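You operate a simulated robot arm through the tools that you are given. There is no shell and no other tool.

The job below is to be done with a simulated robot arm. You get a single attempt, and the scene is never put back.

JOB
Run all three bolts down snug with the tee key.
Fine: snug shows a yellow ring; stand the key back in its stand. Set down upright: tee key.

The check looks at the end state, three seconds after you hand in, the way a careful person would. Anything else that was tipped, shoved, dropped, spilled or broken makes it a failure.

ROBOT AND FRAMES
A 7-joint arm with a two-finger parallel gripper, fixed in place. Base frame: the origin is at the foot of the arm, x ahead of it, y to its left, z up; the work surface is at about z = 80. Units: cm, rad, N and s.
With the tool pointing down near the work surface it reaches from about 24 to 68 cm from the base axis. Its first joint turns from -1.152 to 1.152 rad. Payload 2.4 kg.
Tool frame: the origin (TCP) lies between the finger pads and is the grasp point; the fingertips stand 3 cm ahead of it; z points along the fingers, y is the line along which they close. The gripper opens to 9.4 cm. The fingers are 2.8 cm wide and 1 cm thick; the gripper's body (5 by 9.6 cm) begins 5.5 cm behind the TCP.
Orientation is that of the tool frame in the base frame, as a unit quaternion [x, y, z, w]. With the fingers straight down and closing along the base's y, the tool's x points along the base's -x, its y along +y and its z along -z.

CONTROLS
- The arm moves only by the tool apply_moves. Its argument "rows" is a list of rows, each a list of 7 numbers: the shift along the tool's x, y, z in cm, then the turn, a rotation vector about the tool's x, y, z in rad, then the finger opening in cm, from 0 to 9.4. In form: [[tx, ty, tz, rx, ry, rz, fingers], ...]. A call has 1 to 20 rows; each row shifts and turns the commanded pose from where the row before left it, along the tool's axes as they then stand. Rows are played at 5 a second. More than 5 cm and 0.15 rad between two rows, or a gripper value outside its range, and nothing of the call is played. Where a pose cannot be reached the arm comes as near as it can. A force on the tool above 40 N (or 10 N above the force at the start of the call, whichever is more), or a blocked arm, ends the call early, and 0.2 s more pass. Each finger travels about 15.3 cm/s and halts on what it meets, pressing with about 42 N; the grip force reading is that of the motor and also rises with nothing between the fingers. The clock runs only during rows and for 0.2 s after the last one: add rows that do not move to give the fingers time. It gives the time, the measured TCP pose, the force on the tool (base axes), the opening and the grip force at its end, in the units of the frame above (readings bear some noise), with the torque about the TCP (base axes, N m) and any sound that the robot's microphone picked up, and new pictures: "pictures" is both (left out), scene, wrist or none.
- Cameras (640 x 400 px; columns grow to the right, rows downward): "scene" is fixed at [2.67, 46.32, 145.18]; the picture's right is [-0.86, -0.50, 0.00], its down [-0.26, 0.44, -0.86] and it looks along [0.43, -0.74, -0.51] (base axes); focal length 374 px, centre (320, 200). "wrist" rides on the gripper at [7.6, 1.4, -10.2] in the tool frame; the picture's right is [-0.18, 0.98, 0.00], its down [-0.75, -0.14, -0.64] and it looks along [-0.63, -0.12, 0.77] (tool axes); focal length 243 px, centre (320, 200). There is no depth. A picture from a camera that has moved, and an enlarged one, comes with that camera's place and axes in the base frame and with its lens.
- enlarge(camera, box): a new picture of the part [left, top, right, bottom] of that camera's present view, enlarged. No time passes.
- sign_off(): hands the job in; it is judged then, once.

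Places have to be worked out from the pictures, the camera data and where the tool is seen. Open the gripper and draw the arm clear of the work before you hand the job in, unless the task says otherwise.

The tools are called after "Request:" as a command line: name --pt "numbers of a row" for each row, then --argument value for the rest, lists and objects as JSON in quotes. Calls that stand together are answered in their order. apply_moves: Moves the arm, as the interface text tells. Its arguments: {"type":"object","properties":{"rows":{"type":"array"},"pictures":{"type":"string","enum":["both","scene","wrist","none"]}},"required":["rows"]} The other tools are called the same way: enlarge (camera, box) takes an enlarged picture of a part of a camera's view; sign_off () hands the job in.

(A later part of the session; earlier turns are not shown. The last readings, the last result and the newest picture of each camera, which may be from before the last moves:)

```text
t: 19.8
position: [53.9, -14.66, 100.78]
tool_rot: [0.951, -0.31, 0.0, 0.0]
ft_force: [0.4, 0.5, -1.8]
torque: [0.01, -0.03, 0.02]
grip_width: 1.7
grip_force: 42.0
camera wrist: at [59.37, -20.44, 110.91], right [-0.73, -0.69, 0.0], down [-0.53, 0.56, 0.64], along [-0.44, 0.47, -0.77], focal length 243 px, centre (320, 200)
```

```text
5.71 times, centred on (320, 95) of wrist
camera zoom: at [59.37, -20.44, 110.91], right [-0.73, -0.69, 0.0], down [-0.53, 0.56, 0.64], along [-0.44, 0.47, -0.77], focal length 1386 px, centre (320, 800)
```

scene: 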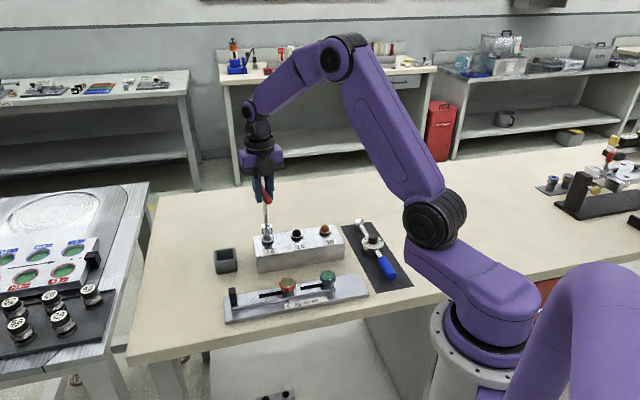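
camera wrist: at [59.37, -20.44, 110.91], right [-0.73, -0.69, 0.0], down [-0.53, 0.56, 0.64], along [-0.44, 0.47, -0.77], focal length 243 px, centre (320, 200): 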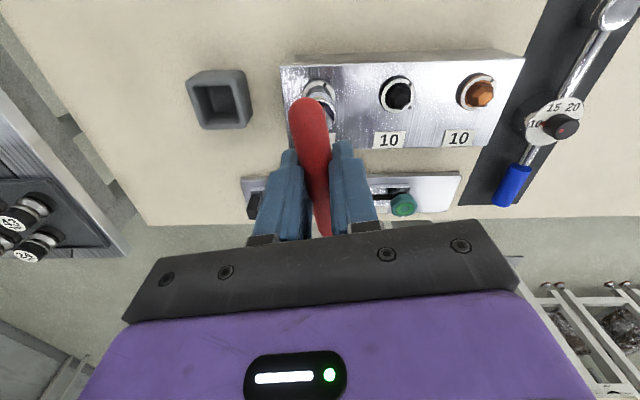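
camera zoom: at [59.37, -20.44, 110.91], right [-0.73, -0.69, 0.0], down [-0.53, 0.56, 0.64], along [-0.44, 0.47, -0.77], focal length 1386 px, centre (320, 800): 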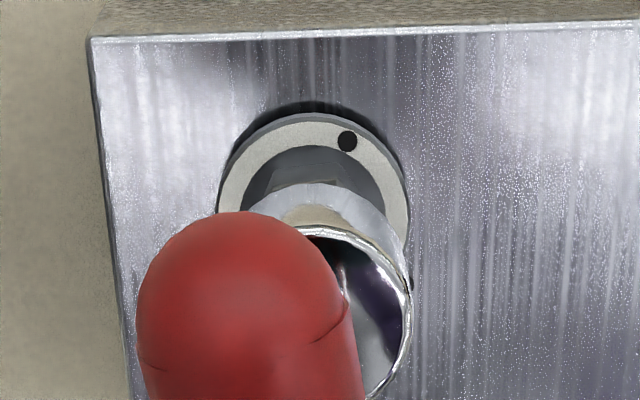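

The socket is centred over the bolt in both views, about 0.6 cm above its head. I'll lower gently in small steps, watching the force.

Request:
apply_moves --pt "0 0 0.2 0 0 0 0" --pt "0 0 0.2 0 0 0 0" --pt "0 0 0.15 0 0 0 0" --pt "0 0 0.15 0 0 0 0" --pt "0 0 0.1 0 0 0 0" --pt "0 0 0 0 0 0 0" --pictures "none"

Request:
enlarge --camera "scene" --box '[245, 185, 285, 250]'

```text
t: 21.2
position: [53.86, -14.72, 99.95]
tool_rot: [0.951, -0.31, 0.0, 0.0]
ft_force: [0.3, 0.2, -0.9]
torque: [-0.03, 0.04, 0.0]
grip_width: 1.69
grip_force: 42.3
```

```text
6.15 times, centred on (265, 218) of scene
camera zoom: at [2.67, 46.32, 145.18], right [-0.86, -0.5, 0.0], down [-0.26, 0.44, -0.86], along [0.43, -0.74, -0.51], focal length 2302 px, centre (658, 92)
```

zoom: 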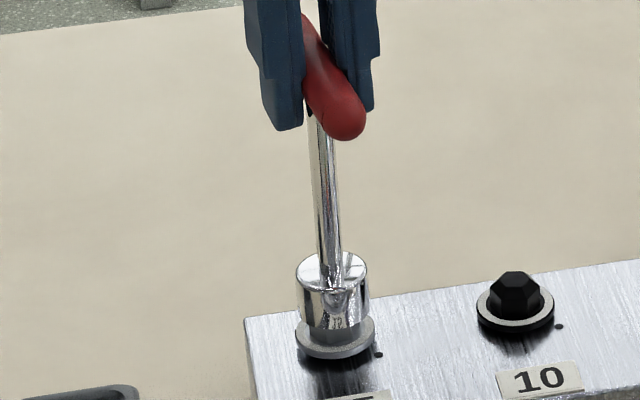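

Still no contact force; the socket mouth is now around the head. I'll keep lowering in small steps.

Request:
apply_moves --pt "0 0 0.1 0 0 0 0" --pt "0 0 0.1 0 0 0 0" --pt "0 0 0.1 0 0 0 0" --pt "0 0 0 0 0 0 0" --pictures "none"

Request:
enlarge --camera "scene" --box '[245, 185, 285, 250]'

Request:
enlarge --camera "wrist" --box '[280, 60, 360, 130]'

```text
t: 22.2
position: [53.77, -14.88, 99.6]
tool_rot: [0.951, -0.31, 0.001, 0.0]
ft_force: [0.6, -0.5, 0.9]
torque: [-0.05, -0.13, -0.03]
grip_width: 1.7
grip_force: 42.8
```

```text
6.15 times, centred on (265, 218) of scene
camera zoom: at [2.67, 46.32, 145.18], right [-0.86, -0.5, 0.0], down [-0.26, 0.44, -0.86], along [0.43, -0.74, -0.51], focal length 2302 px, centre (658, 92)
```

zoom: 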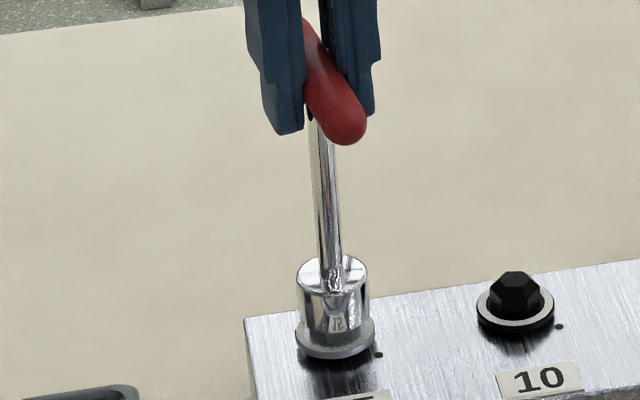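

```text
5.71 times, centred on (320, 95) of wrist
camera zoom: at [59.32, -20.43, 109.83], right [-0.73, -0.69, 0.0], down [-0.53, 0.56, 0.64], along [-0.44, 0.47, -0.77], focal length 1386 px, centre (320, 800)
```

zoom: 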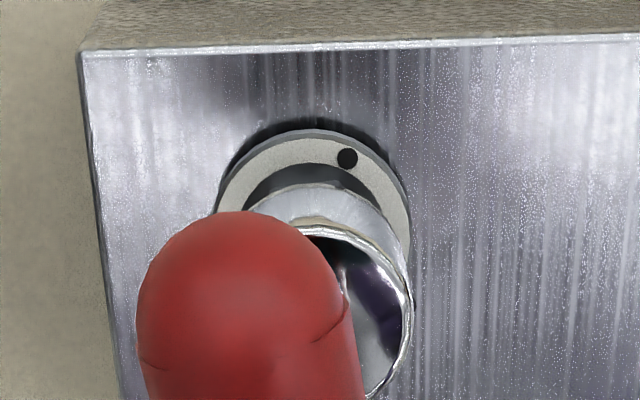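

A light contact is starting (about 2.7 N up). I'll zoom in hard to see how far the socket is over the hex.

Request:
enlarge --camera "scene" --box '[255, 225, 280, 250]'

Request:
enlarge --camera "wrist" --box '[290, 75, 350, 115]'

```text
16.00 times, centred on (268, 238) of scene
camera zoom: at [2.67, 46.32, 145.18], right [-0.86, -0.5, 0.0], down [-0.26, 0.44, -0.86], along [0.43, -0.74, -0.51], focal length 5984 px, centre (1160, -400)
```

zoom: 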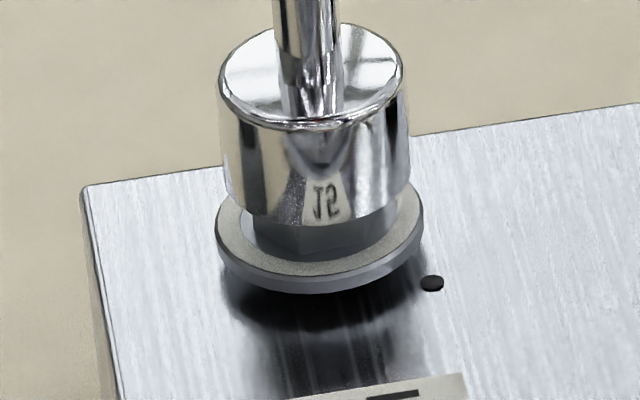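

```text
10.00 times, centred on (320, 95) of wrist
camera zoom: at [59.32, -20.43, 109.83], right [-0.73, -0.69, 0.0], down [-0.53, 0.56, 0.64], along [-0.44, 0.47, -0.77], focal length 2426 px, centre (320, 1250)
```

zoom: 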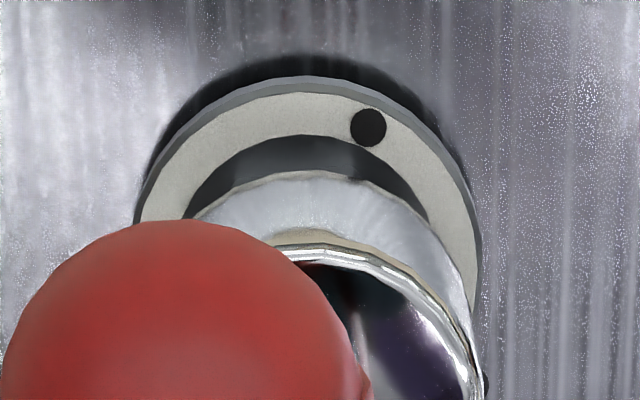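

The socket mouth is about 0.8 cm above the washer, well centred. I'll lower 0.1–0.2 cm more to see if it's riding on the chamfer or sliding over the flats.

Request:
apply_moves --pt "0 0 0.1 0 0 0 0" --pt "0 0 0.05 0 0 0 0" --pt "0 0 0 0 0 0 0" --pictures "none"

Request:
enlarge --camera "scene" --box '[255, 225, 280, 250]'

```text
t: 23.0
position: [53.88, -14.76, 99.53]
tool_rot: [0.951, -0.31, 0.002, 0.0]
ft_force: [2.9, -3.7, 5.6]
torque: [-0.4, -0.52, -0.05]
grip_width: 1.71
grip_force: 42.4
```

```text
16.00 times, centred on (268, 238) of scene
camera zoom: at [2.67, 46.32, 145.18], right [-0.86, -0.5, 0.0], down [-0.26, 0.44, -0.86], along [0.43, -0.74, -0.51], focal length 5984 px, centre (1160, -400)
```

zoom: 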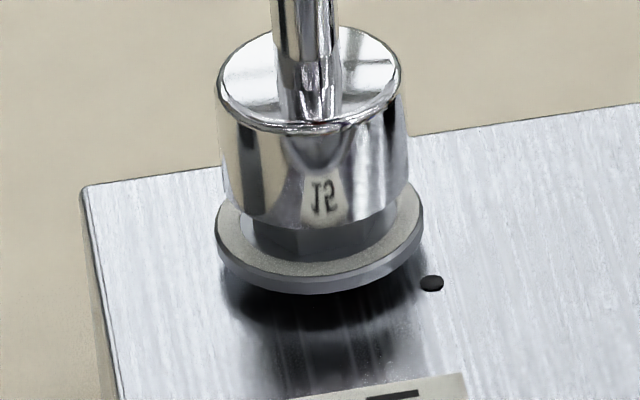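

There's 7.5 N up plus a sideways push toward (+x,-y), so the socket is riding on the chamfer slightly off-centre. I'll shift 0.1 cm that way and turn slowly clockwise under this light pressure to find the hex.

Request:
apply_moves --pt "0.12 0.03 0 0 0 0 0" --pt "0 0 0 0 0 0.06 0" --pt "0 0 0 0 0 0.06 0" --pt "0 0 0 0 0 0.06 0" --pt "0 0 0 0 0 0.06 0" --pt "0 0 0 0 0 0 0" --pictures "none"

Request:
enlarge --camera "scene" --box '[255, 225, 280, 250]'

```text
t: 24.4
position: [53.78, -14.9, 99.48]
tool_rot: [0.907, -0.422, -0.001, 0.0]
ft_force: [0.8, -0.9, -1.1]
torque: [-0.2, -0.11, -0.03]
grip_width: 1.7
grip_force: 41.6
```

```text
16.00 times, centred on (268, 238) of scene
camera zoom: at [2.68, 46.32, 145.18], right [-0.86, -0.5, 0.0], down [-0.26, 0.44, -0.86], along [0.43, -0.74, -0.51], focal length 5984 px, centre (1160, -400)
```

zoom: 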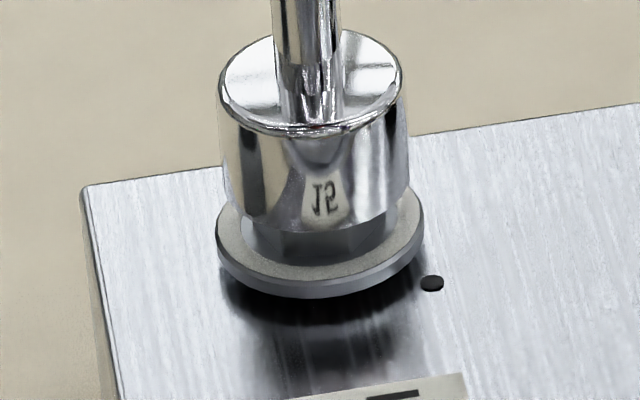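

The contact force vanished, so it may be aligned. I'll press down another 0.2 cm and see.

Request:
apply_moves --pt "0 0 0.1 0 0 0 0" --pt "0 0 0.1 0 0 0 0" --pt "0 0 0 0 0 0 0" --pictures "none"

Request:
enlarge --camera "scene" --box '[255, 225, 280, 250]'

```text
t: 25.2
position: [54.03, -14.99, 99.23]
tool_rot: [0.907, -0.421, 0.0, 0.0]
ft_force: [0.3, -2.5, -1.2]
torque: [-0.23, -0.11, -0.03]
grip_width: 1.67
grip_force: 41.8
```

```text
16.00 times, centred on (268, 238) of scene
camera zoom: at [2.68, 46.32, 145.18], right [-0.86, -0.5, 0.0], down [-0.26, 0.44, -0.86], along [0.43, -0.74, -0.51], focal length 5984 px, centre (1160, -400)
```

zoom: 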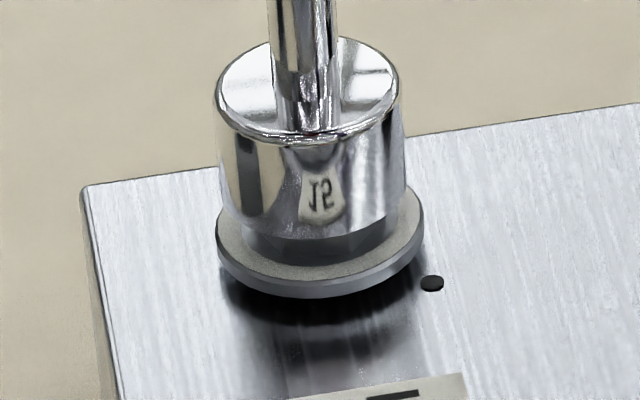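

It's sliding down without resistance, so the hex is likely engaged. I'll keep lowering gently to seat it.

Request:
apply_moves --pt "0 0 0.1 0 0 0 0" --pt "0 0 0.1 0 0 0 0" --pt "0 0 0.1 0 0 0 0" --pt "0 0 0 0 0 0 0" --pictures "none"

Request:
enlarge --camera "scene" --box '[255, 225, 280, 250]'

Request:
enlarge --camera "scene" --box '[245, 175, 285, 250]'

```text
t: 26.2
position: [53.98, -14.85, 98.95]
tool_rot: [0.907, -0.421, 0.0, 0.0]
ft_force: [0.9, -1.9, -2.2]
torque: [-0.2, -0.19, 0.03]
grip_width: 1.7
grip_force: 41.4
```

```text
16.00 times, centred on (268, 238) of scene
camera zoom: at [2.68, 46.32, 145.18], right [-0.86, -0.5, 0.0], down [-0.26, 0.44, -0.86], along [0.43, -0.74, -0.51], focal length 5984 px, centre (1160, -400)
```

zoom: 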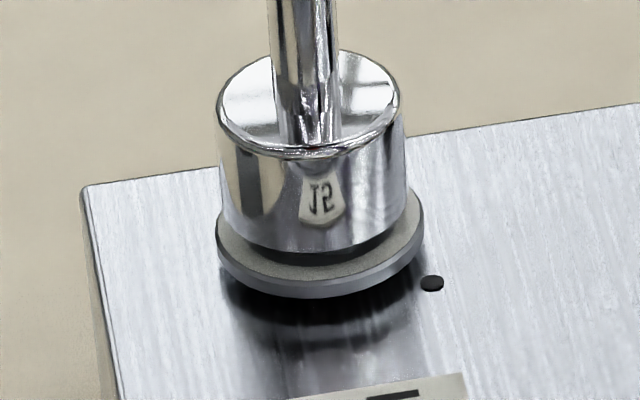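

```text
5.33 times, centred on (265, 212) of scene
camera zoom: at [2.68, 46.32, 145.18], right [-0.86, -0.5, 0.0], down [-0.26, 0.44, -0.86], along [0.43, -0.74, -0.51], focal length 1995 px, centre (613, 133)
```

zoom: 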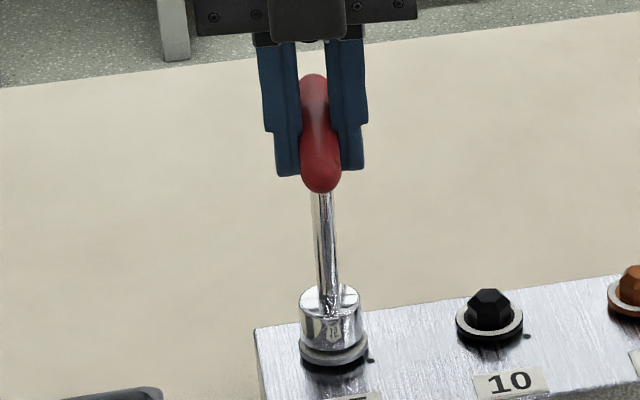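

The socket now clearly slides down over the hex. I'll lower another 0.3 cm to seat it near the washer.

Request:
apply_moves --pt "0 0 0.1 0 0 0 0" --pt "0 0 0.1 0 0 0 0" --pt "0 0 0.1 0 0 0 0" --pt "0 0 0 0 0 0 0" --pictures "none"

Request:
enlarge --camera "scene" --box '[255, 225, 280, 250]'

Request:
enlarge --camera "wrist" --box '[280, 60, 360, 130]'

```text
t: 27.2
position: [53.97, -14.95, 98.63]
tool_rot: [0.907, -0.421, 0.001, 0.001]
ft_force: [1.1, -2.1, -0.6]
torque: [-0.2, -0.25, 0.0]
grip_width: 1.71
grip_force: 41.8
```

```text
16.00 times, centred on (268, 238) of scene
camera zoom: at [2.68, 46.32, 145.18], right [-0.86, -0.5, 0.0], down [-0.26, 0.44, -0.86], along [0.43, -0.74, -0.51], focal length 5984 px, centre (1160, -400)
```

zoom: 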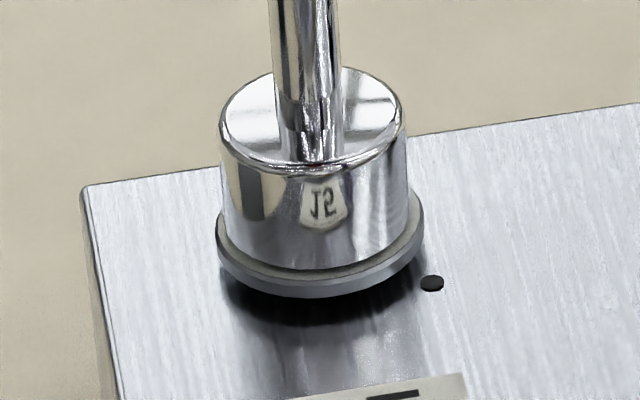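

```text
5.71 times, centred on (320, 95) of wrist
camera zoom: at [57.91, -21.64, 108.85], right [-0.87, -0.49, 0.0], down [-0.38, 0.67, 0.64], along [-0.32, 0.56, -0.77], focal length 1386 px, centre (320, 800)
```

zoom: 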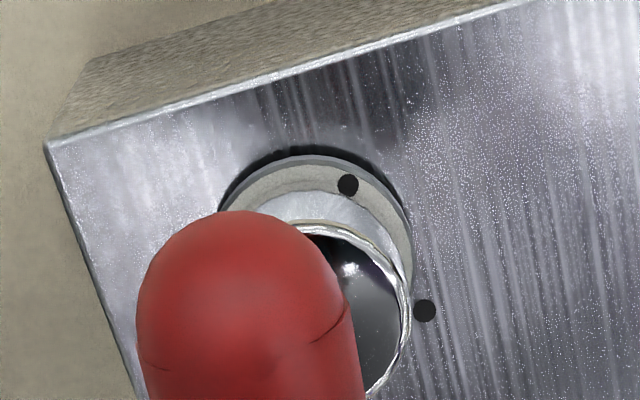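

Seated: the socket is down almost on the washer with only small side forces. I'll now turn clockwise 0.9 rad and watch the torque and the washer's witness dot.

Request:
apply_moves --pt "0 0 0 0 0 0.15 0" --pt "0 0 0 0 0 0.15 0" --pt "0 0 0 0 0 0.15 0" --pt "0 0 0 0 0 0.15 0" --pt "0 0 0 0 0 0.15 0" --pt "0 0 0 0 0 0.15 0" --pt "0 0 0 0 0 0 0" --pictures "none"

Request:
enlarge --camera "scene" --box '[255, 225, 280, 250]'

Request:
enlarge --camera "wrist" --box '[280, 60, 360, 130]'

```text
t: 28.8
position: [53.93, -14.87, 98.72]
tool_rot: [-0.633, 0.774, 0.0, 0.0]
ft_force: [-1.8, 0.1, -1.6]
torque: [-0.05, 0.17, 0.01]
grip_width: 1.71
grip_force: 41.3
```

```text
16.00 times, centred on (268, 238) of scene
camera zoom: at [2.67, 46.32, 145.18], right [-0.86, -0.5, 0.0], down [-0.26, 0.44, -0.86], along [0.43, -0.74, -0.51], focal length 5984 px, centre (1160, -400)
```

zoom: 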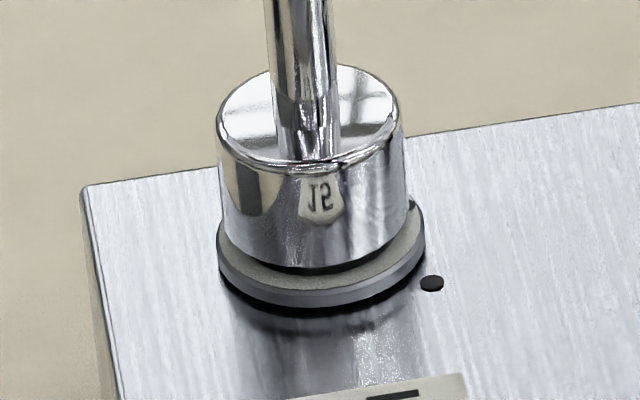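

```text
5.71 times, centred on (320, 95) of wrist
camera zoom: at [51.17, -22.04, 108.84], right [-0.93, 0.38, 0.0], down [0.29, 0.71, 0.64], along [0.24, 0.59, -0.77], focal length 1386 px, centre (320, 800)
```

zoom: 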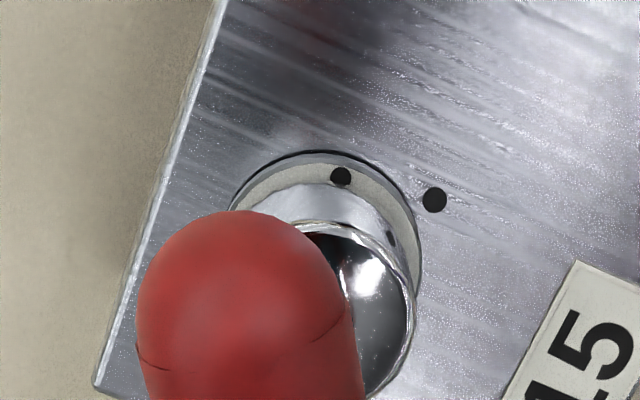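

The bolt turns with the key and has dropped about 0.18 cm; the washer is approaching the block. I'll follow it down 0.15 cm and continue clockwise in smaller bites, checking torque and the ring.

Request:
apply_moves --pt "0 0 0.07 0 0 0.08 0" --pt "0 0 0.07 0 0 0.08 0" --pt "0 0 0.03 0 0 0.08 0" --pt "0 0 0.03 0 0 0.08 0" --pt "0 0 0 0 0 0 0" --pictures "none"

Request:
enlarge --camera "scene" --box '[255, 225, 280, 250]'

Request:
enlarge --camera "wrist" --box '[280, 60, 360, 130]'

```text
t: 30.0
position: [53.97, -14.88, 98.55]
tool_rot: [-0.501, 0.865, 0.0, 0.001]
ft_force: [-2.6, -0.9, 7.3]
torque: [-0.06, 0.18, 0.08]
grip_width: 1.67
grip_force: 42.0
```

```text
16.00 times, centred on (268, 238) of scene
camera zoom: at [2.65, 46.33, 145.18], right [-0.86, -0.5, 0.0], down [-0.26, 0.44, -0.86], along [0.43, -0.74, -0.51], focal length 5984 px, centre (1160, -400)
```

zoom: 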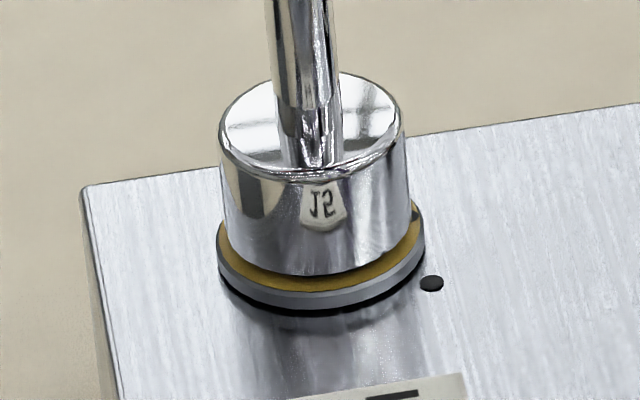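

```text
5.71 times, centred on (320, 95) of wrist
camera zoom: at [49.07, -20.79, 108.68], right [-0.76, 0.65, 0.0], down [0.5, 0.58, 0.64], along [0.42, 0.49, -0.77], focal length 1386 px, centre (320, 800)
```

zoom: 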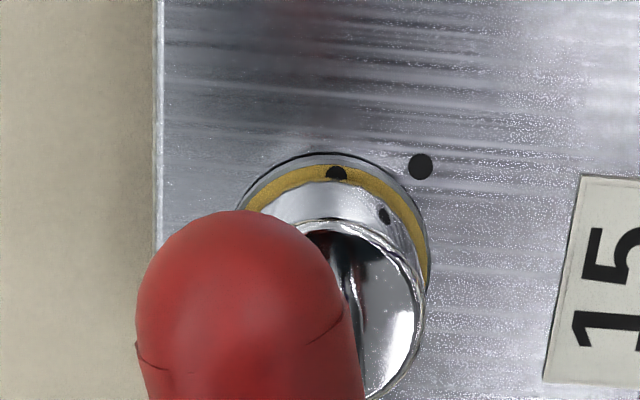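

The ring has turned yellow, so the grey bolt is snug. I stop here and lift the key straight off, then look.

Request:
apply_moves --pt "0 0 -0.3 0 0 0 0" --pt "0 0 -0.5 0 0 0 0" --pt "0 0 -0.8 0 0 0 0" --pt "0 0 -1 0 0 0 0" --pt "0 0 -1.2 0 0 0 0" --pt "0 0 0 0 0 0 0"

Request:
enlarge --camera "scene" --box '[245, 175, 345, 265]'

Request:
enlarge --camera "wrist" --box '[250, 20, 400, 130]'

```text
t: 31.4
position: [53.9, -14.9, 102.22]
tool_rot: [-0.503, 0.865, 0.0, 0.0]
ft_force: [0.5, -0.1, -1.1]
torque: [0.02, -0.02, -0.02]
grip_width: 1.7
grip_force: 41.5
camera wrist: at [49.07, -20.8, 112.48], right [-0.76, 0.65, 0.0], down [0.5, 0.58, 0.64], along [0.42, 0.49, -0.77], focal length 243 px, centre (320, 200)
```

scene: 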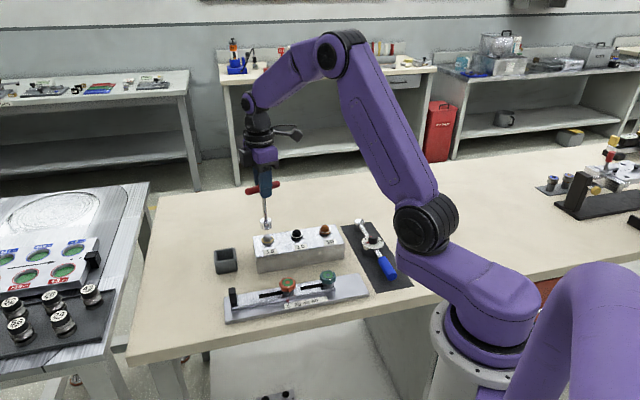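
wrist: 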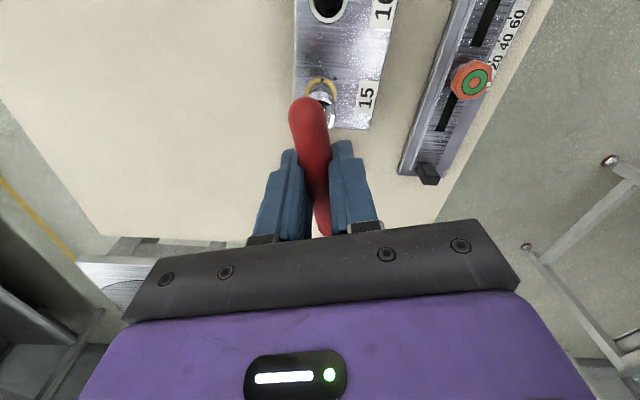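

```text
4.44 times, centred on (295, 220) of scene
camera zoom: at [2.67, 46.32, 145.18], right [-0.86, -0.5, 0.0], down [-0.26, 0.44, -0.86], along [0.43, -0.74, -0.51], focal length 1662 px, centre (431, 111)
```

zoom: 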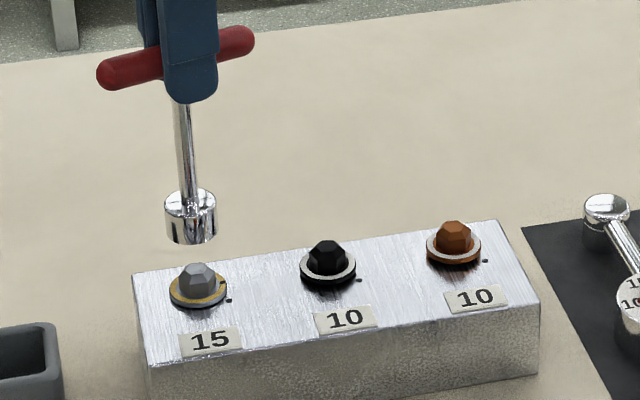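

```text
3.64 times, centred on (325, 75) of wrist
camera zoom: at [49.07, -20.8, 112.48], right [-0.76, 0.65, 0.0], down [0.5, 0.58, 0.64], along [0.42, 0.49, -0.77], focal length 882 px, centre (302, 654)
```

zoom: 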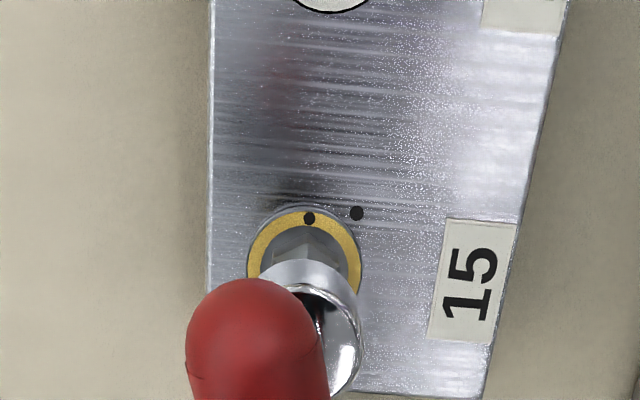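

The grey bolt shows its yellow ring. The bolts are spaced by (-5.5,-5.46), so I'll carry the key over the black bolt a little higher and swing the wrist back for a fresh stroke.

Request:
apply_moves --pt "0 0 -1.3 0 0 0 0" --pt "2.49 0.685 0 0 0 0 0" --pt "2.49 0.685 0 0 0 0 0" --pt "2.49 0.685 0 0 0 0 0" --pt "0 0 0 0 0 -0.15 0" --pt "0 0 0 0 0 -0.15 0" --pt "0 0 0 0 0 -0.15 0" --pt "0 0 0 0 0 -0.15 0" --pt "0 0 0 0 0 -0.15 0" --pt "0 0 0 0 0 -0.15 0" --pt "0 0 0 0 0 -0.15 0" --pt "0 0 0 0 0 -0.15 0" --pt "0 0 0 0 0 0 0" --pt "0 0 0 0 0 0 0"

Request:
enlarge --camera "scene" --box '[270, 180, 320, 250]'

Request:
enlarge --camera "wrist" --box '[290, 60, 350, 110]'

```text
t: 34.4
position: [48.51, -20.19, 103.55]
tool_rot: [0.903, -0.43, -0.001, 0.0]
ft_force: [0.3, -0.4, -2.9]
torque: [0.04, -0.03, -0.02]
grip_width: 1.71
grip_force: 42.6
camera wrist: at [52.3, -27.14, 113.75], right [-0.88, -0.48, 0.0], down [-0.37, 0.67, 0.64], along [-0.31, 0.56, -0.77], focal length 243 px, centre (320, 200)
```

scene: 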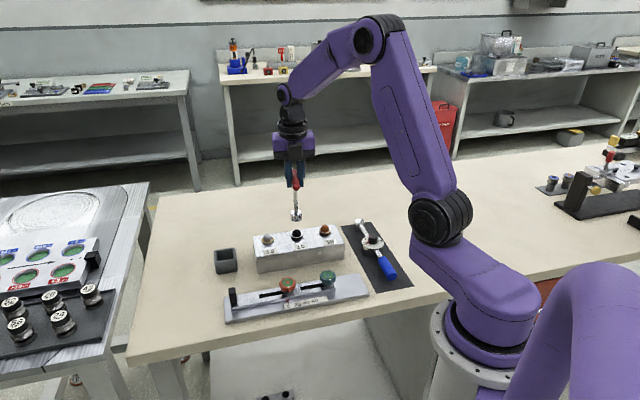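
wrist: 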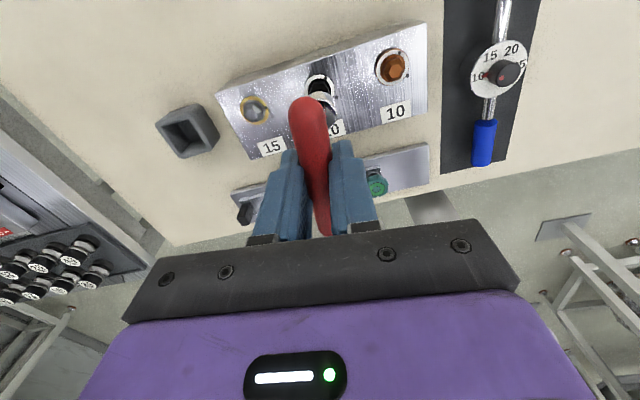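

```text
5.71 times, centred on (295, 215) of scene
camera zoom: at [2.67, 46.32, 145.18], right [-0.86, -0.5, 0.0], down [-0.26, 0.44, -0.86], along [0.43, -0.74, -0.51], focal length 2137 px, centre (463, 114)
```

zoom: 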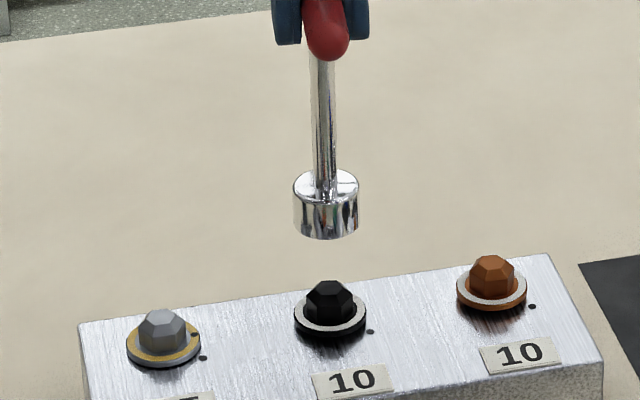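

```text
8.00 times, centred on (320, 85) of wrist
camera zoom: at [52.3, -27.14, 113.75], right [-0.88, -0.48, 0.0], down [-0.37, 0.67, 0.64], along [-0.31, 0.56, -0.77], focal length 1941 px, centre (320, 1120)
```

zoom: 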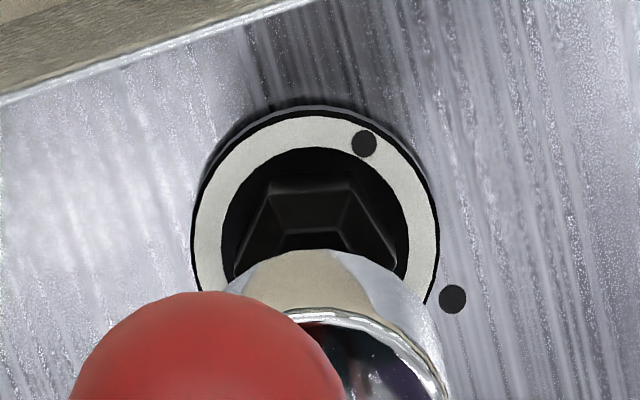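

The black bolt's hex corners are at about 28° (mod 60°). From the grey bolt, the socket fits when the bar is about 30° off a corner, so I rotate +0.19 rad, then descend to just above the head and continue in small steps.

Request:
apply_moves --pt "0 0 0 0 0 0.1 0" --pt "0 0 0 0 0 0.09 0" --pt "0 0 1 0 0 0 0" --pt "0 0 1 0 0 0 0" --pt "0 0 1 0 0 0 0" --pt "0 0 0.5 0 0 0 0" --pt "0 0 0.2 0 0 0 0" --pt "0 0 0 0 0 0 0" --pictures "none"

Request:
enlarge --camera "scene" --box '[284, 220, 309, 245]'

Request:
enlarge --camera "wrist" --box '[280, 60, 360, 130]'

```text
t: 36.2
position: [48.54, -20.31, 99.69]
tool_rot: [0.858, -0.514, 0.0, 0.0]
ft_force: [-0.1, 0.4, -1.5]
torque: [0.03, -0.01, -0.01]
grip_width: 1.69
grip_force: 41.7
```

```text
16.00 times, centred on (296, 232) of scene
camera zoom: at [2.67, 46.32, 145.18], right [-0.86, -0.5, 0.0], down [-0.26, 0.44, -0.86], along [0.43, -0.74, -0.51], focal length 5984 px, centre (696, -320)
```

zoom: 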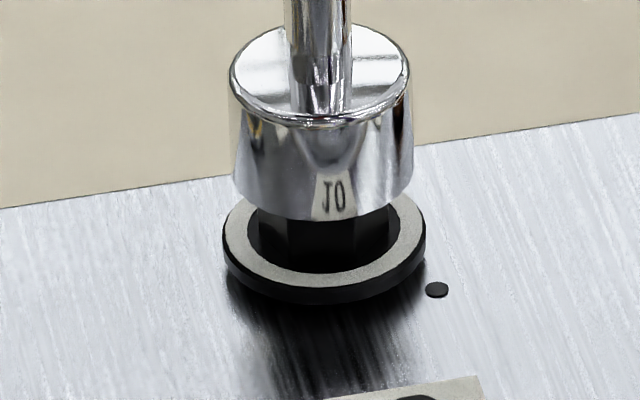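

```text
5.71 times, centred on (320, 95) of wrist
camera zoom: at [50.93, -27.74, 110.01], right [-0.95, -0.3, 0.0], down [-0.23, 0.73, 0.64], along [-0.19, 0.61, -0.77], focal length 1386 px, centre (320, 800)
```

zoom: 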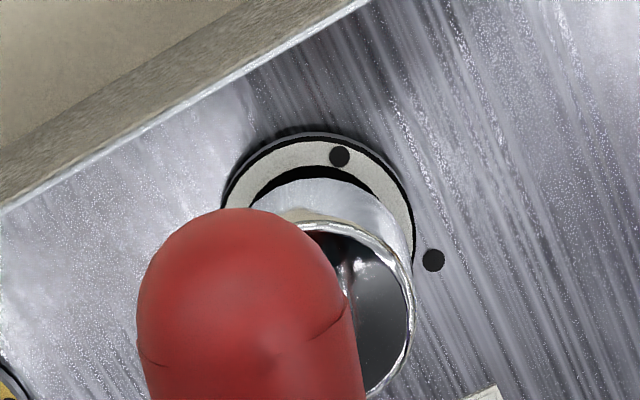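

It's well centred with no contact yet. I'll lower in 0.1 cm steps while watching the force.

Request:
apply_moves --pt "0 0 0.1 0 0 0 0" --pt "0 0 0.1 0 0 0 0" --pt "0 0 0.1 0 0 0 0" --pt "0 0 0 0 0 0 0" --pictures "none"

Request:
enlarge --camera "scene" --box '[284, 220, 309, 245]'

```text
t: 37.2
position: [48.46, -20.3, 99.51]
tool_rot: [0.857, -0.514, 0.0, 0.0]
ft_force: [0.3, 0.2, -2.2]
torque: [0.04, -0.01, -0.01]
grip_width: 1.72
grip_force: 41.7
```

```text
16.00 times, centred on (296, 232) of scene
camera zoom: at [2.67, 46.32, 145.18], right [-0.86, -0.5, 0.0], down [-0.26, 0.44, -0.86], along [0.43, -0.74, -0.51], focal length 5984 px, centre (696, -320)
```

zoom: 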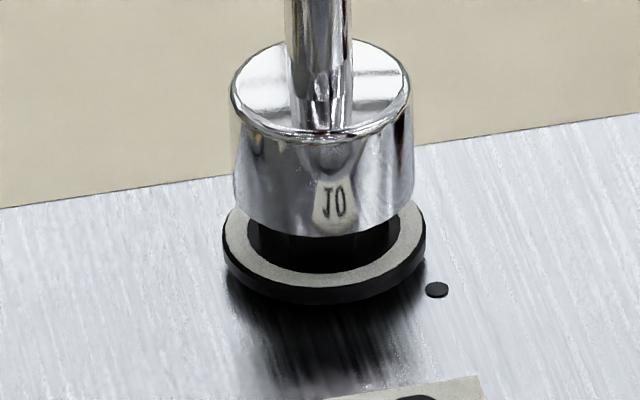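

It's sliding freely over the hex. I'll lower the remaining 0.5 cm to sit near the washer.

Request:
apply_moves --pt "0 0 0.12 0 0 0 0" --pt "0 0 0.12 0 0 0 0" --pt "0 0 0.12 0 0 0 0" --pt "0 0 0.12 0 0 0 0" --pt "0 0 0 0 0 0 0" --pictures "none"

Request:
enlarge --camera "scene" --box '[284, 220, 309, 245]'

Request:
enlarge --camera "wrist" --box '[280, 60, 360, 130]'

```text
t: 38.4
position: [48.52, -20.31, 99.05]
tool_rot: [0.857, -0.515, 0.0, 0.0]
ft_force: [-0.6, 0.6, -1.9]
torque: [-0.07, -0.01, 0.01]
grip_width: 1.68
grip_force: 42.4
```

```text
16.00 times, centred on (296, 232) of scene
camera zoom: at [2.67, 46.32, 145.18], right [-0.86, -0.5, 0.0], down [-0.26, 0.44, -0.86], along [0.43, -0.74, -0.51], focal length 5984 px, centre (696, -320)
```

zoom: 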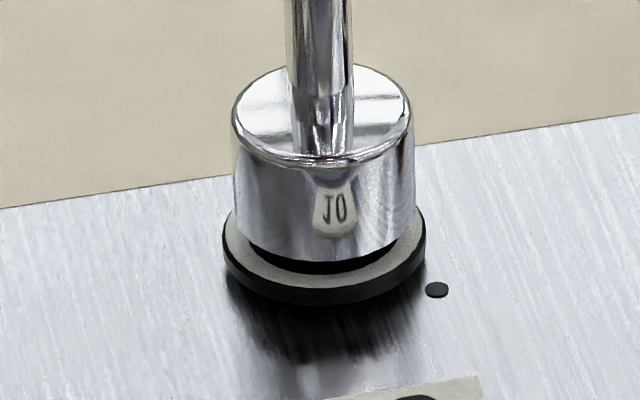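

```text
5.71 times, centred on (320, 95) of wrist
camera zoom: at [50.92, -27.72, 109.22], right [-0.95, -0.3, 0.0], down [-0.23, 0.73, 0.64], along [-0.19, 0.61, -0.77], focal length 1386 px, centre (320, 800)
```

zoom: 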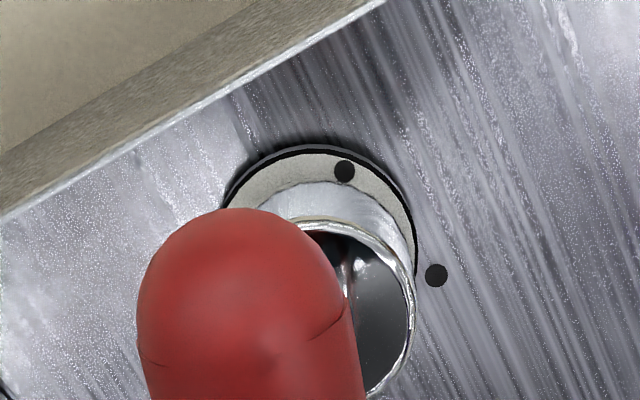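

Fully engaged with negligible forces. I'll turn clockwise 0.75 rad, following it down slightly, then inspect.

Request:
apply_moves --pt "0 0 0 0 0 0.15 0" --pt "0 0 0 0 0 0.15 0" --pt "0 0 0.04 0 0 0.15 0" --pt "0 0 0.04 0 0 0.15 0" --pt "0 0 0.04 0 0 0.15 0" --pt "0 0 0 0 0 0 0" --pictures "none"

Request:
enlarge --camera "scene" --box '[284, 220, 309, 245]'

Request:
enlarge --camera "wrist" --box '[280, 60, 360, 130]'

```text
t: 39.8
position: [48.42, -20.34, 98.88]
tool_rot: [-0.609, 0.793, 0.0, 0.0]
ft_force: [-1.5, -4.3, -2.5]
torque: [-0.47, 0.15, 0.0]
grip_width: 1.69
grip_force: 41.5
```

```text
16.00 times, centred on (296, 232) of scene
camera zoom: at [2.67, 46.31, 145.18], right [-0.86, -0.5, 0.0], down [-0.26, 0.44, -0.86], along [0.43, -0.74, -0.51], focal length 5984 px, centre (696, -320)
```

zoom: 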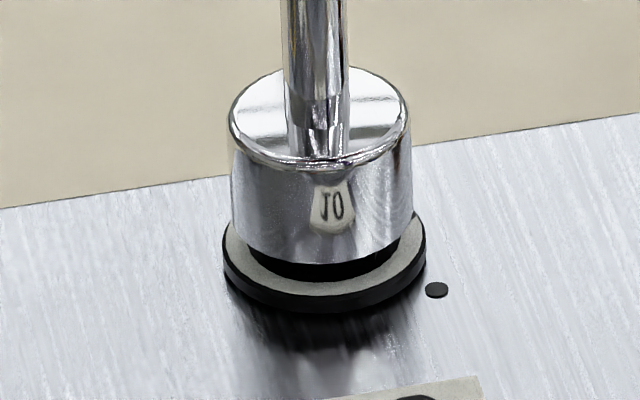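

```text
5.71 times, centred on (320, 95) of wrist
camera zoom: at [45.22, -27.32, 109.13], right [-0.9, 0.43, 0.0], down [0.33, 0.69, 0.64], along [0.28, 0.58, -0.77], focal length 1386 px, centre (320, 800)
```

zoom: 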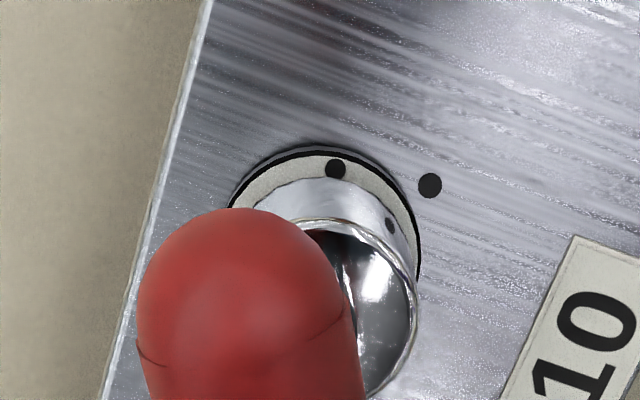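

The bolt is turning and dropping, and the ring is still white. I'll relieve the small side load with a 0.07 cm shift and continue in small clockwise bites.

Request:
apply_moves --pt "0.07 0 0.05 0 0 0 0" --pt "0 0 0.05 0 0 0.07 0" --pt "0 0 0.03 0 0 0.07 0" --pt "0 0 0 0 0 0.07 0" --pt "0 0 0 0 0 0 0" --pictures "none"

Request:
enlarge --camera "scene" --box '[284, 220, 309, 245]'

Request:
enlarge --camera "wrist" --box '[280, 60, 360, 130]'

```text
t: 41.0
position: [48.48, -20.54, 98.82]
tool_rot: [-0.524, 0.852, 0.0, 0.0]
ft_force: [-0.5, -0.5, 1.1]
torque: [-0.01, 0.07, 0.04]
grip_width: 1.68
grip_force: 42.2
```

```text
16.00 times, centred on (296, 232) of scene
camera zoom: at [2.67, 46.33, 145.18], right [-0.86, -0.5, 0.0], down [-0.26, 0.44, -0.86], along [0.43, -0.74, -0.51], focal length 5984 px, centre (696, -320)
```

zoom: 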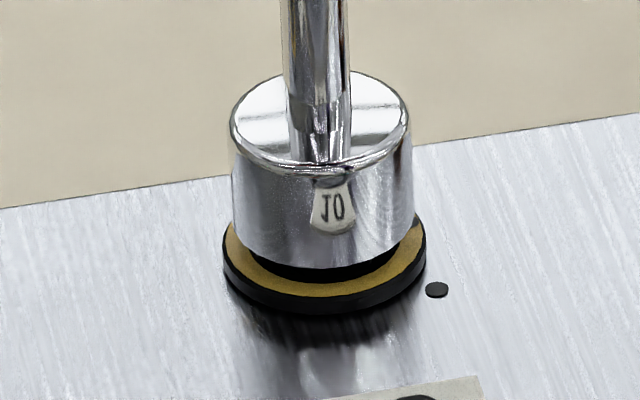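

```text
5.71 times, centred on (320, 95) of wrist
camera zoom: at [43.88, -26.53, 109.0], right [-0.79, 0.61, 0.0], down [0.47, 0.61, 0.64], along [0.39, 0.51, -0.77], focal length 1386 px, centre (320, 800)
```

zoom: 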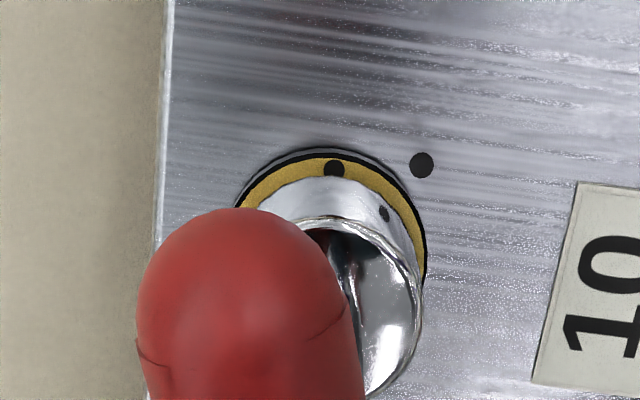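

The black bolt's ring is yellow, so I stop. I'll lift straight off, then carry the key over to the orange bolt and swing the wrist back.

Request:
apply_moves --pt "0 0 -0.3 0 0 0 0" --pt "0 0 -0.6 0 0 0 0" --pt "0 0 -0.8 0 0 0 0" --pt "0 0 -1.5 0 0 0 0" --pt "0 0 -1.5 0 0 0 0" --pt "2.45 0.816 0 0 0 0 0" --pt "2.45 0.816 0 0 0 0 0" --pt "2.45 0.816 0 0 0 0 0" --pt "0 0 0 0 0 -0.14 0" --pt "0 0 0 0 0 -0.14 0" --pt "0 0 0 0 0 -0.14 0" --pt "0 0 0 0 0 -0.14 0" --pt "0 0 0 0 0 -0.14 0" --pt "0 0 0 0 0 -0.14 0" --pt "0 0 0 0 0 -0.14 0" --pt "0 0 0 0 0 0 0" --pt "0 0 0 0 0 0 0"

Request:
enlarge --camera "scene" --box '[295, 180, 345, 250]'

Request:
enlarge --camera "wrist" --box '[290, 60, 350, 110]'

```text
t: 44.6
position: [42.89, -25.92, 103.5]
tool_rot: [0.863, -0.505, 0.001, 0.0]
ft_force: [0.0, -0.4, -1.8]
torque: [0.02, 0.04, 0.03]
grip_width: 1.7
grip_force: 42.2
camera wrist: at [45.52, -33.18, 113.71], right [-0.95, -0.32, 0.0], down [-0.25, 0.73, 0.64], along [-0.21, 0.61, -0.77], focal length 243 px, centre (320, 200)
```

scene: 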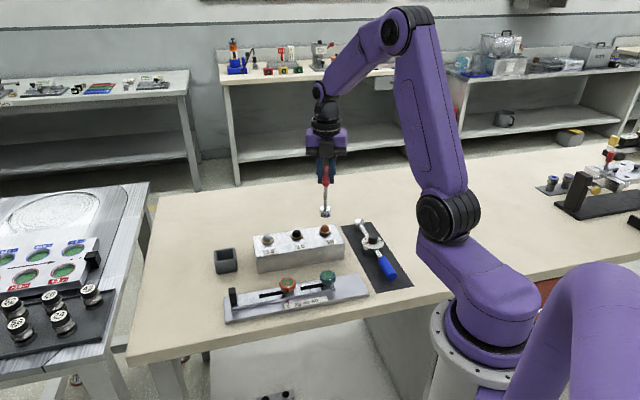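
wrist: 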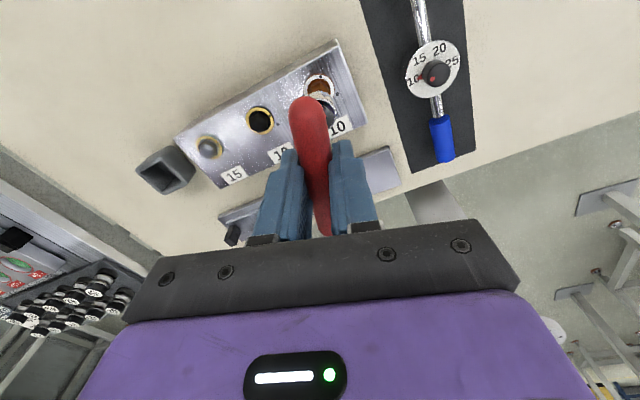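

```text
5.71 times, centred on (320, 215) of scene
camera zoom: at [2.67, 46.32, 145.18], right [-0.86, -0.5, 0.0], down [-0.26, 0.44, -0.86], along [0.43, -0.74, -0.51], focal length 2137 px, centre (320, 114)
```

zoom: 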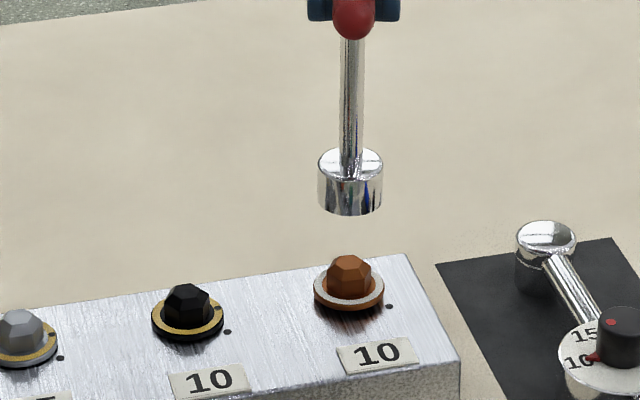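

```text
8.00 times, centred on (320, 85) of wrist
camera zoom: at [45.52, -33.18, 113.71], right [-0.95, -0.32, 0.0], down [-0.25, 0.73, 0.64], along [-0.21, 0.61, -0.77], focal length 1941 px, centre (320, 1120)
```

zoom: 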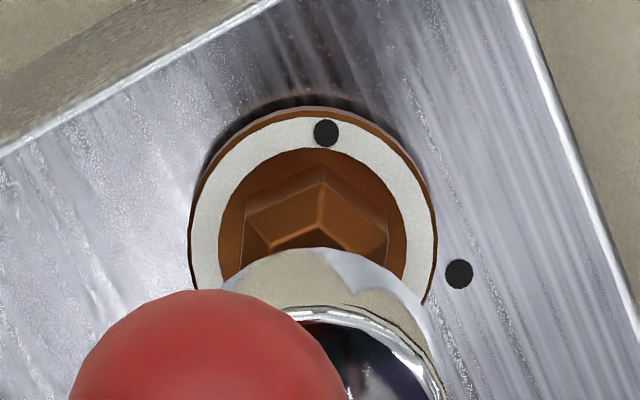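

The grey and black bolts both show yellow. The orange bolt is well aligned with the tool axis; its hex corner dot says to rotate back about 0.2 rad for a free fit. Then I'll descend to just above contact height.

Request:
apply_moves --pt "0 0 0 0 0 -0.1 0" --pt "0 0 0 0 0 -0.1 0" --pt "0 0 1 0 0 0 0" --pt "0 0 1 0 0 0 0" --pt "0 0 1 0 0 0 0" --pt "0 0 0.5 0 0 0 0" --pt "0 0 0.2 0 0 0 0" --pt "0 0 0 0 0 0 0" --pictures "none"

Request:
enlarge --camera "scene" --box '[312, 216, 337, 241]'

Request:
enlarge --camera "wrist" --box '[280, 60, 360, 130]'

```text
t: 46.4
position: [43.03, -25.85, 99.74]
tool_rot: [0.909, -0.417, 0.0, 0.001]
ft_force: [-0.1, 0.7, -1.8]
torque: [0.02, 0.0, 0.0]
grip_width: 1.68
grip_force: 42.2
```

```text
16.00 times, centred on (324, 228) of scene
camera zoom: at [2.67, 46.32, 145.18], right [-0.86, -0.5, 0.0], down [-0.26, 0.44, -0.86], along [0.43, -0.74, -0.51], focal length 5984 px, centre (248, -256)
```

zoom: 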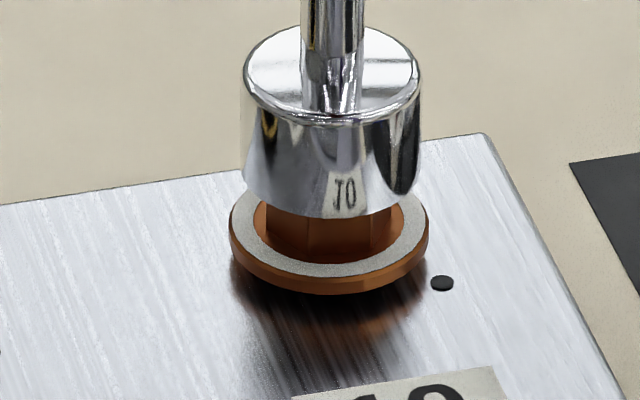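

```text
5.71 times, centred on (320, 95) of wrist
camera zoom: at [46.97, -32.54, 109.97], right [-0.86, -0.5, 0.0], down [-0.38, 0.66, 0.64], along [-0.32, 0.56, -0.77], focal length 1386 px, centre (320, 800)
```

zoom: 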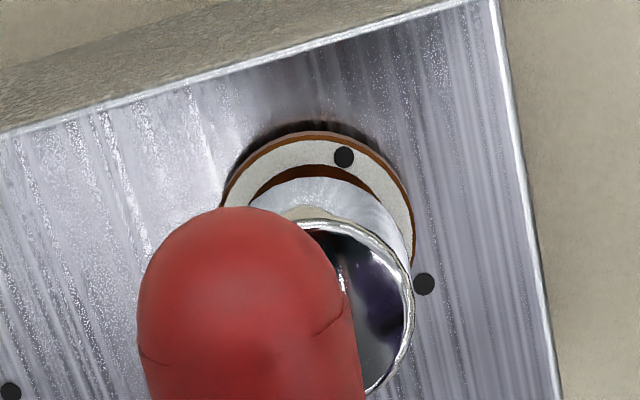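

Centred with no contact so far. I'll lower in small steps while watching the force.

Request:
apply_moves --pt "0 0 0.1 0 0 0 0" --pt "0 0 0.1 0 0 0 0" --pt "0 0 0.1 0 0 0 0" --pt "0 0 0.05 0 0 0 0" --pt "0 0 0 0 0 0 0" --pictures "none"

Request:
enlarge --camera "scene" --box '[312, 216, 337, 241]'

```text
t: 47.6
position: [42.96, -25.84, 99.5]
tool_rot: [0.909, -0.417, 0.0, 0.0]
ft_force: [-0.6, -0.5, -2.3]
torque: [-0.02, -0.01, -0.05]
grip_width: 1.71
grip_force: 42.5
```

```text
16.00 times, centred on (324, 228) of scene
camera zoom: at [2.67, 46.32, 145.18], right [-0.86, -0.5, 0.0], down [-0.26, 0.44, -0.86], along [0.43, -0.74, -0.51], focal length 5984 px, centre (248, -256)
```

zoom: 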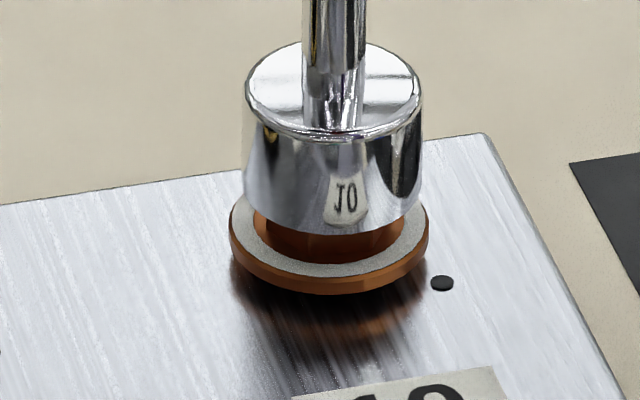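

It's sliding down freely over the hex. I'll lower the last 0.5 cm.

Request:
apply_moves --pt "0 0 0.12 0 0 0 0" --pt "0 0 0.12 0 0 0 0" --pt "0 0 0.12 0 0 0 0" --pt "0 0 0.12 0 0 0 0" --pt "0 0 0 0 0 0 0" --pictures "none"

Request:
enlarge --camera "scene" --box '[312, 216, 337, 241]'

```text
t: 48.8
position: [42.89, -25.82, 98.99]
tool_rot: [0.909, -0.417, 0.0, 0.0]
ft_force: [-0.3, -0.4, -1.5]
torque: [0.0, -0.01, -0.02]
grip_width: 1.69
grip_force: 42.2
```

```text
16.00 times, centred on (324, 228) of scene
camera zoom: at [2.67, 46.32, 145.18], right [-0.86, -0.5, 0.0], down [-0.26, 0.44, -0.86], along [0.43, -0.74, -0.51], focal length 5984 px, centre (248, -256)
```

zoom: 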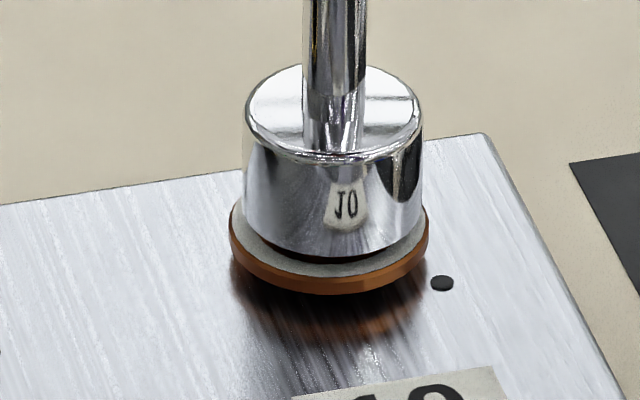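

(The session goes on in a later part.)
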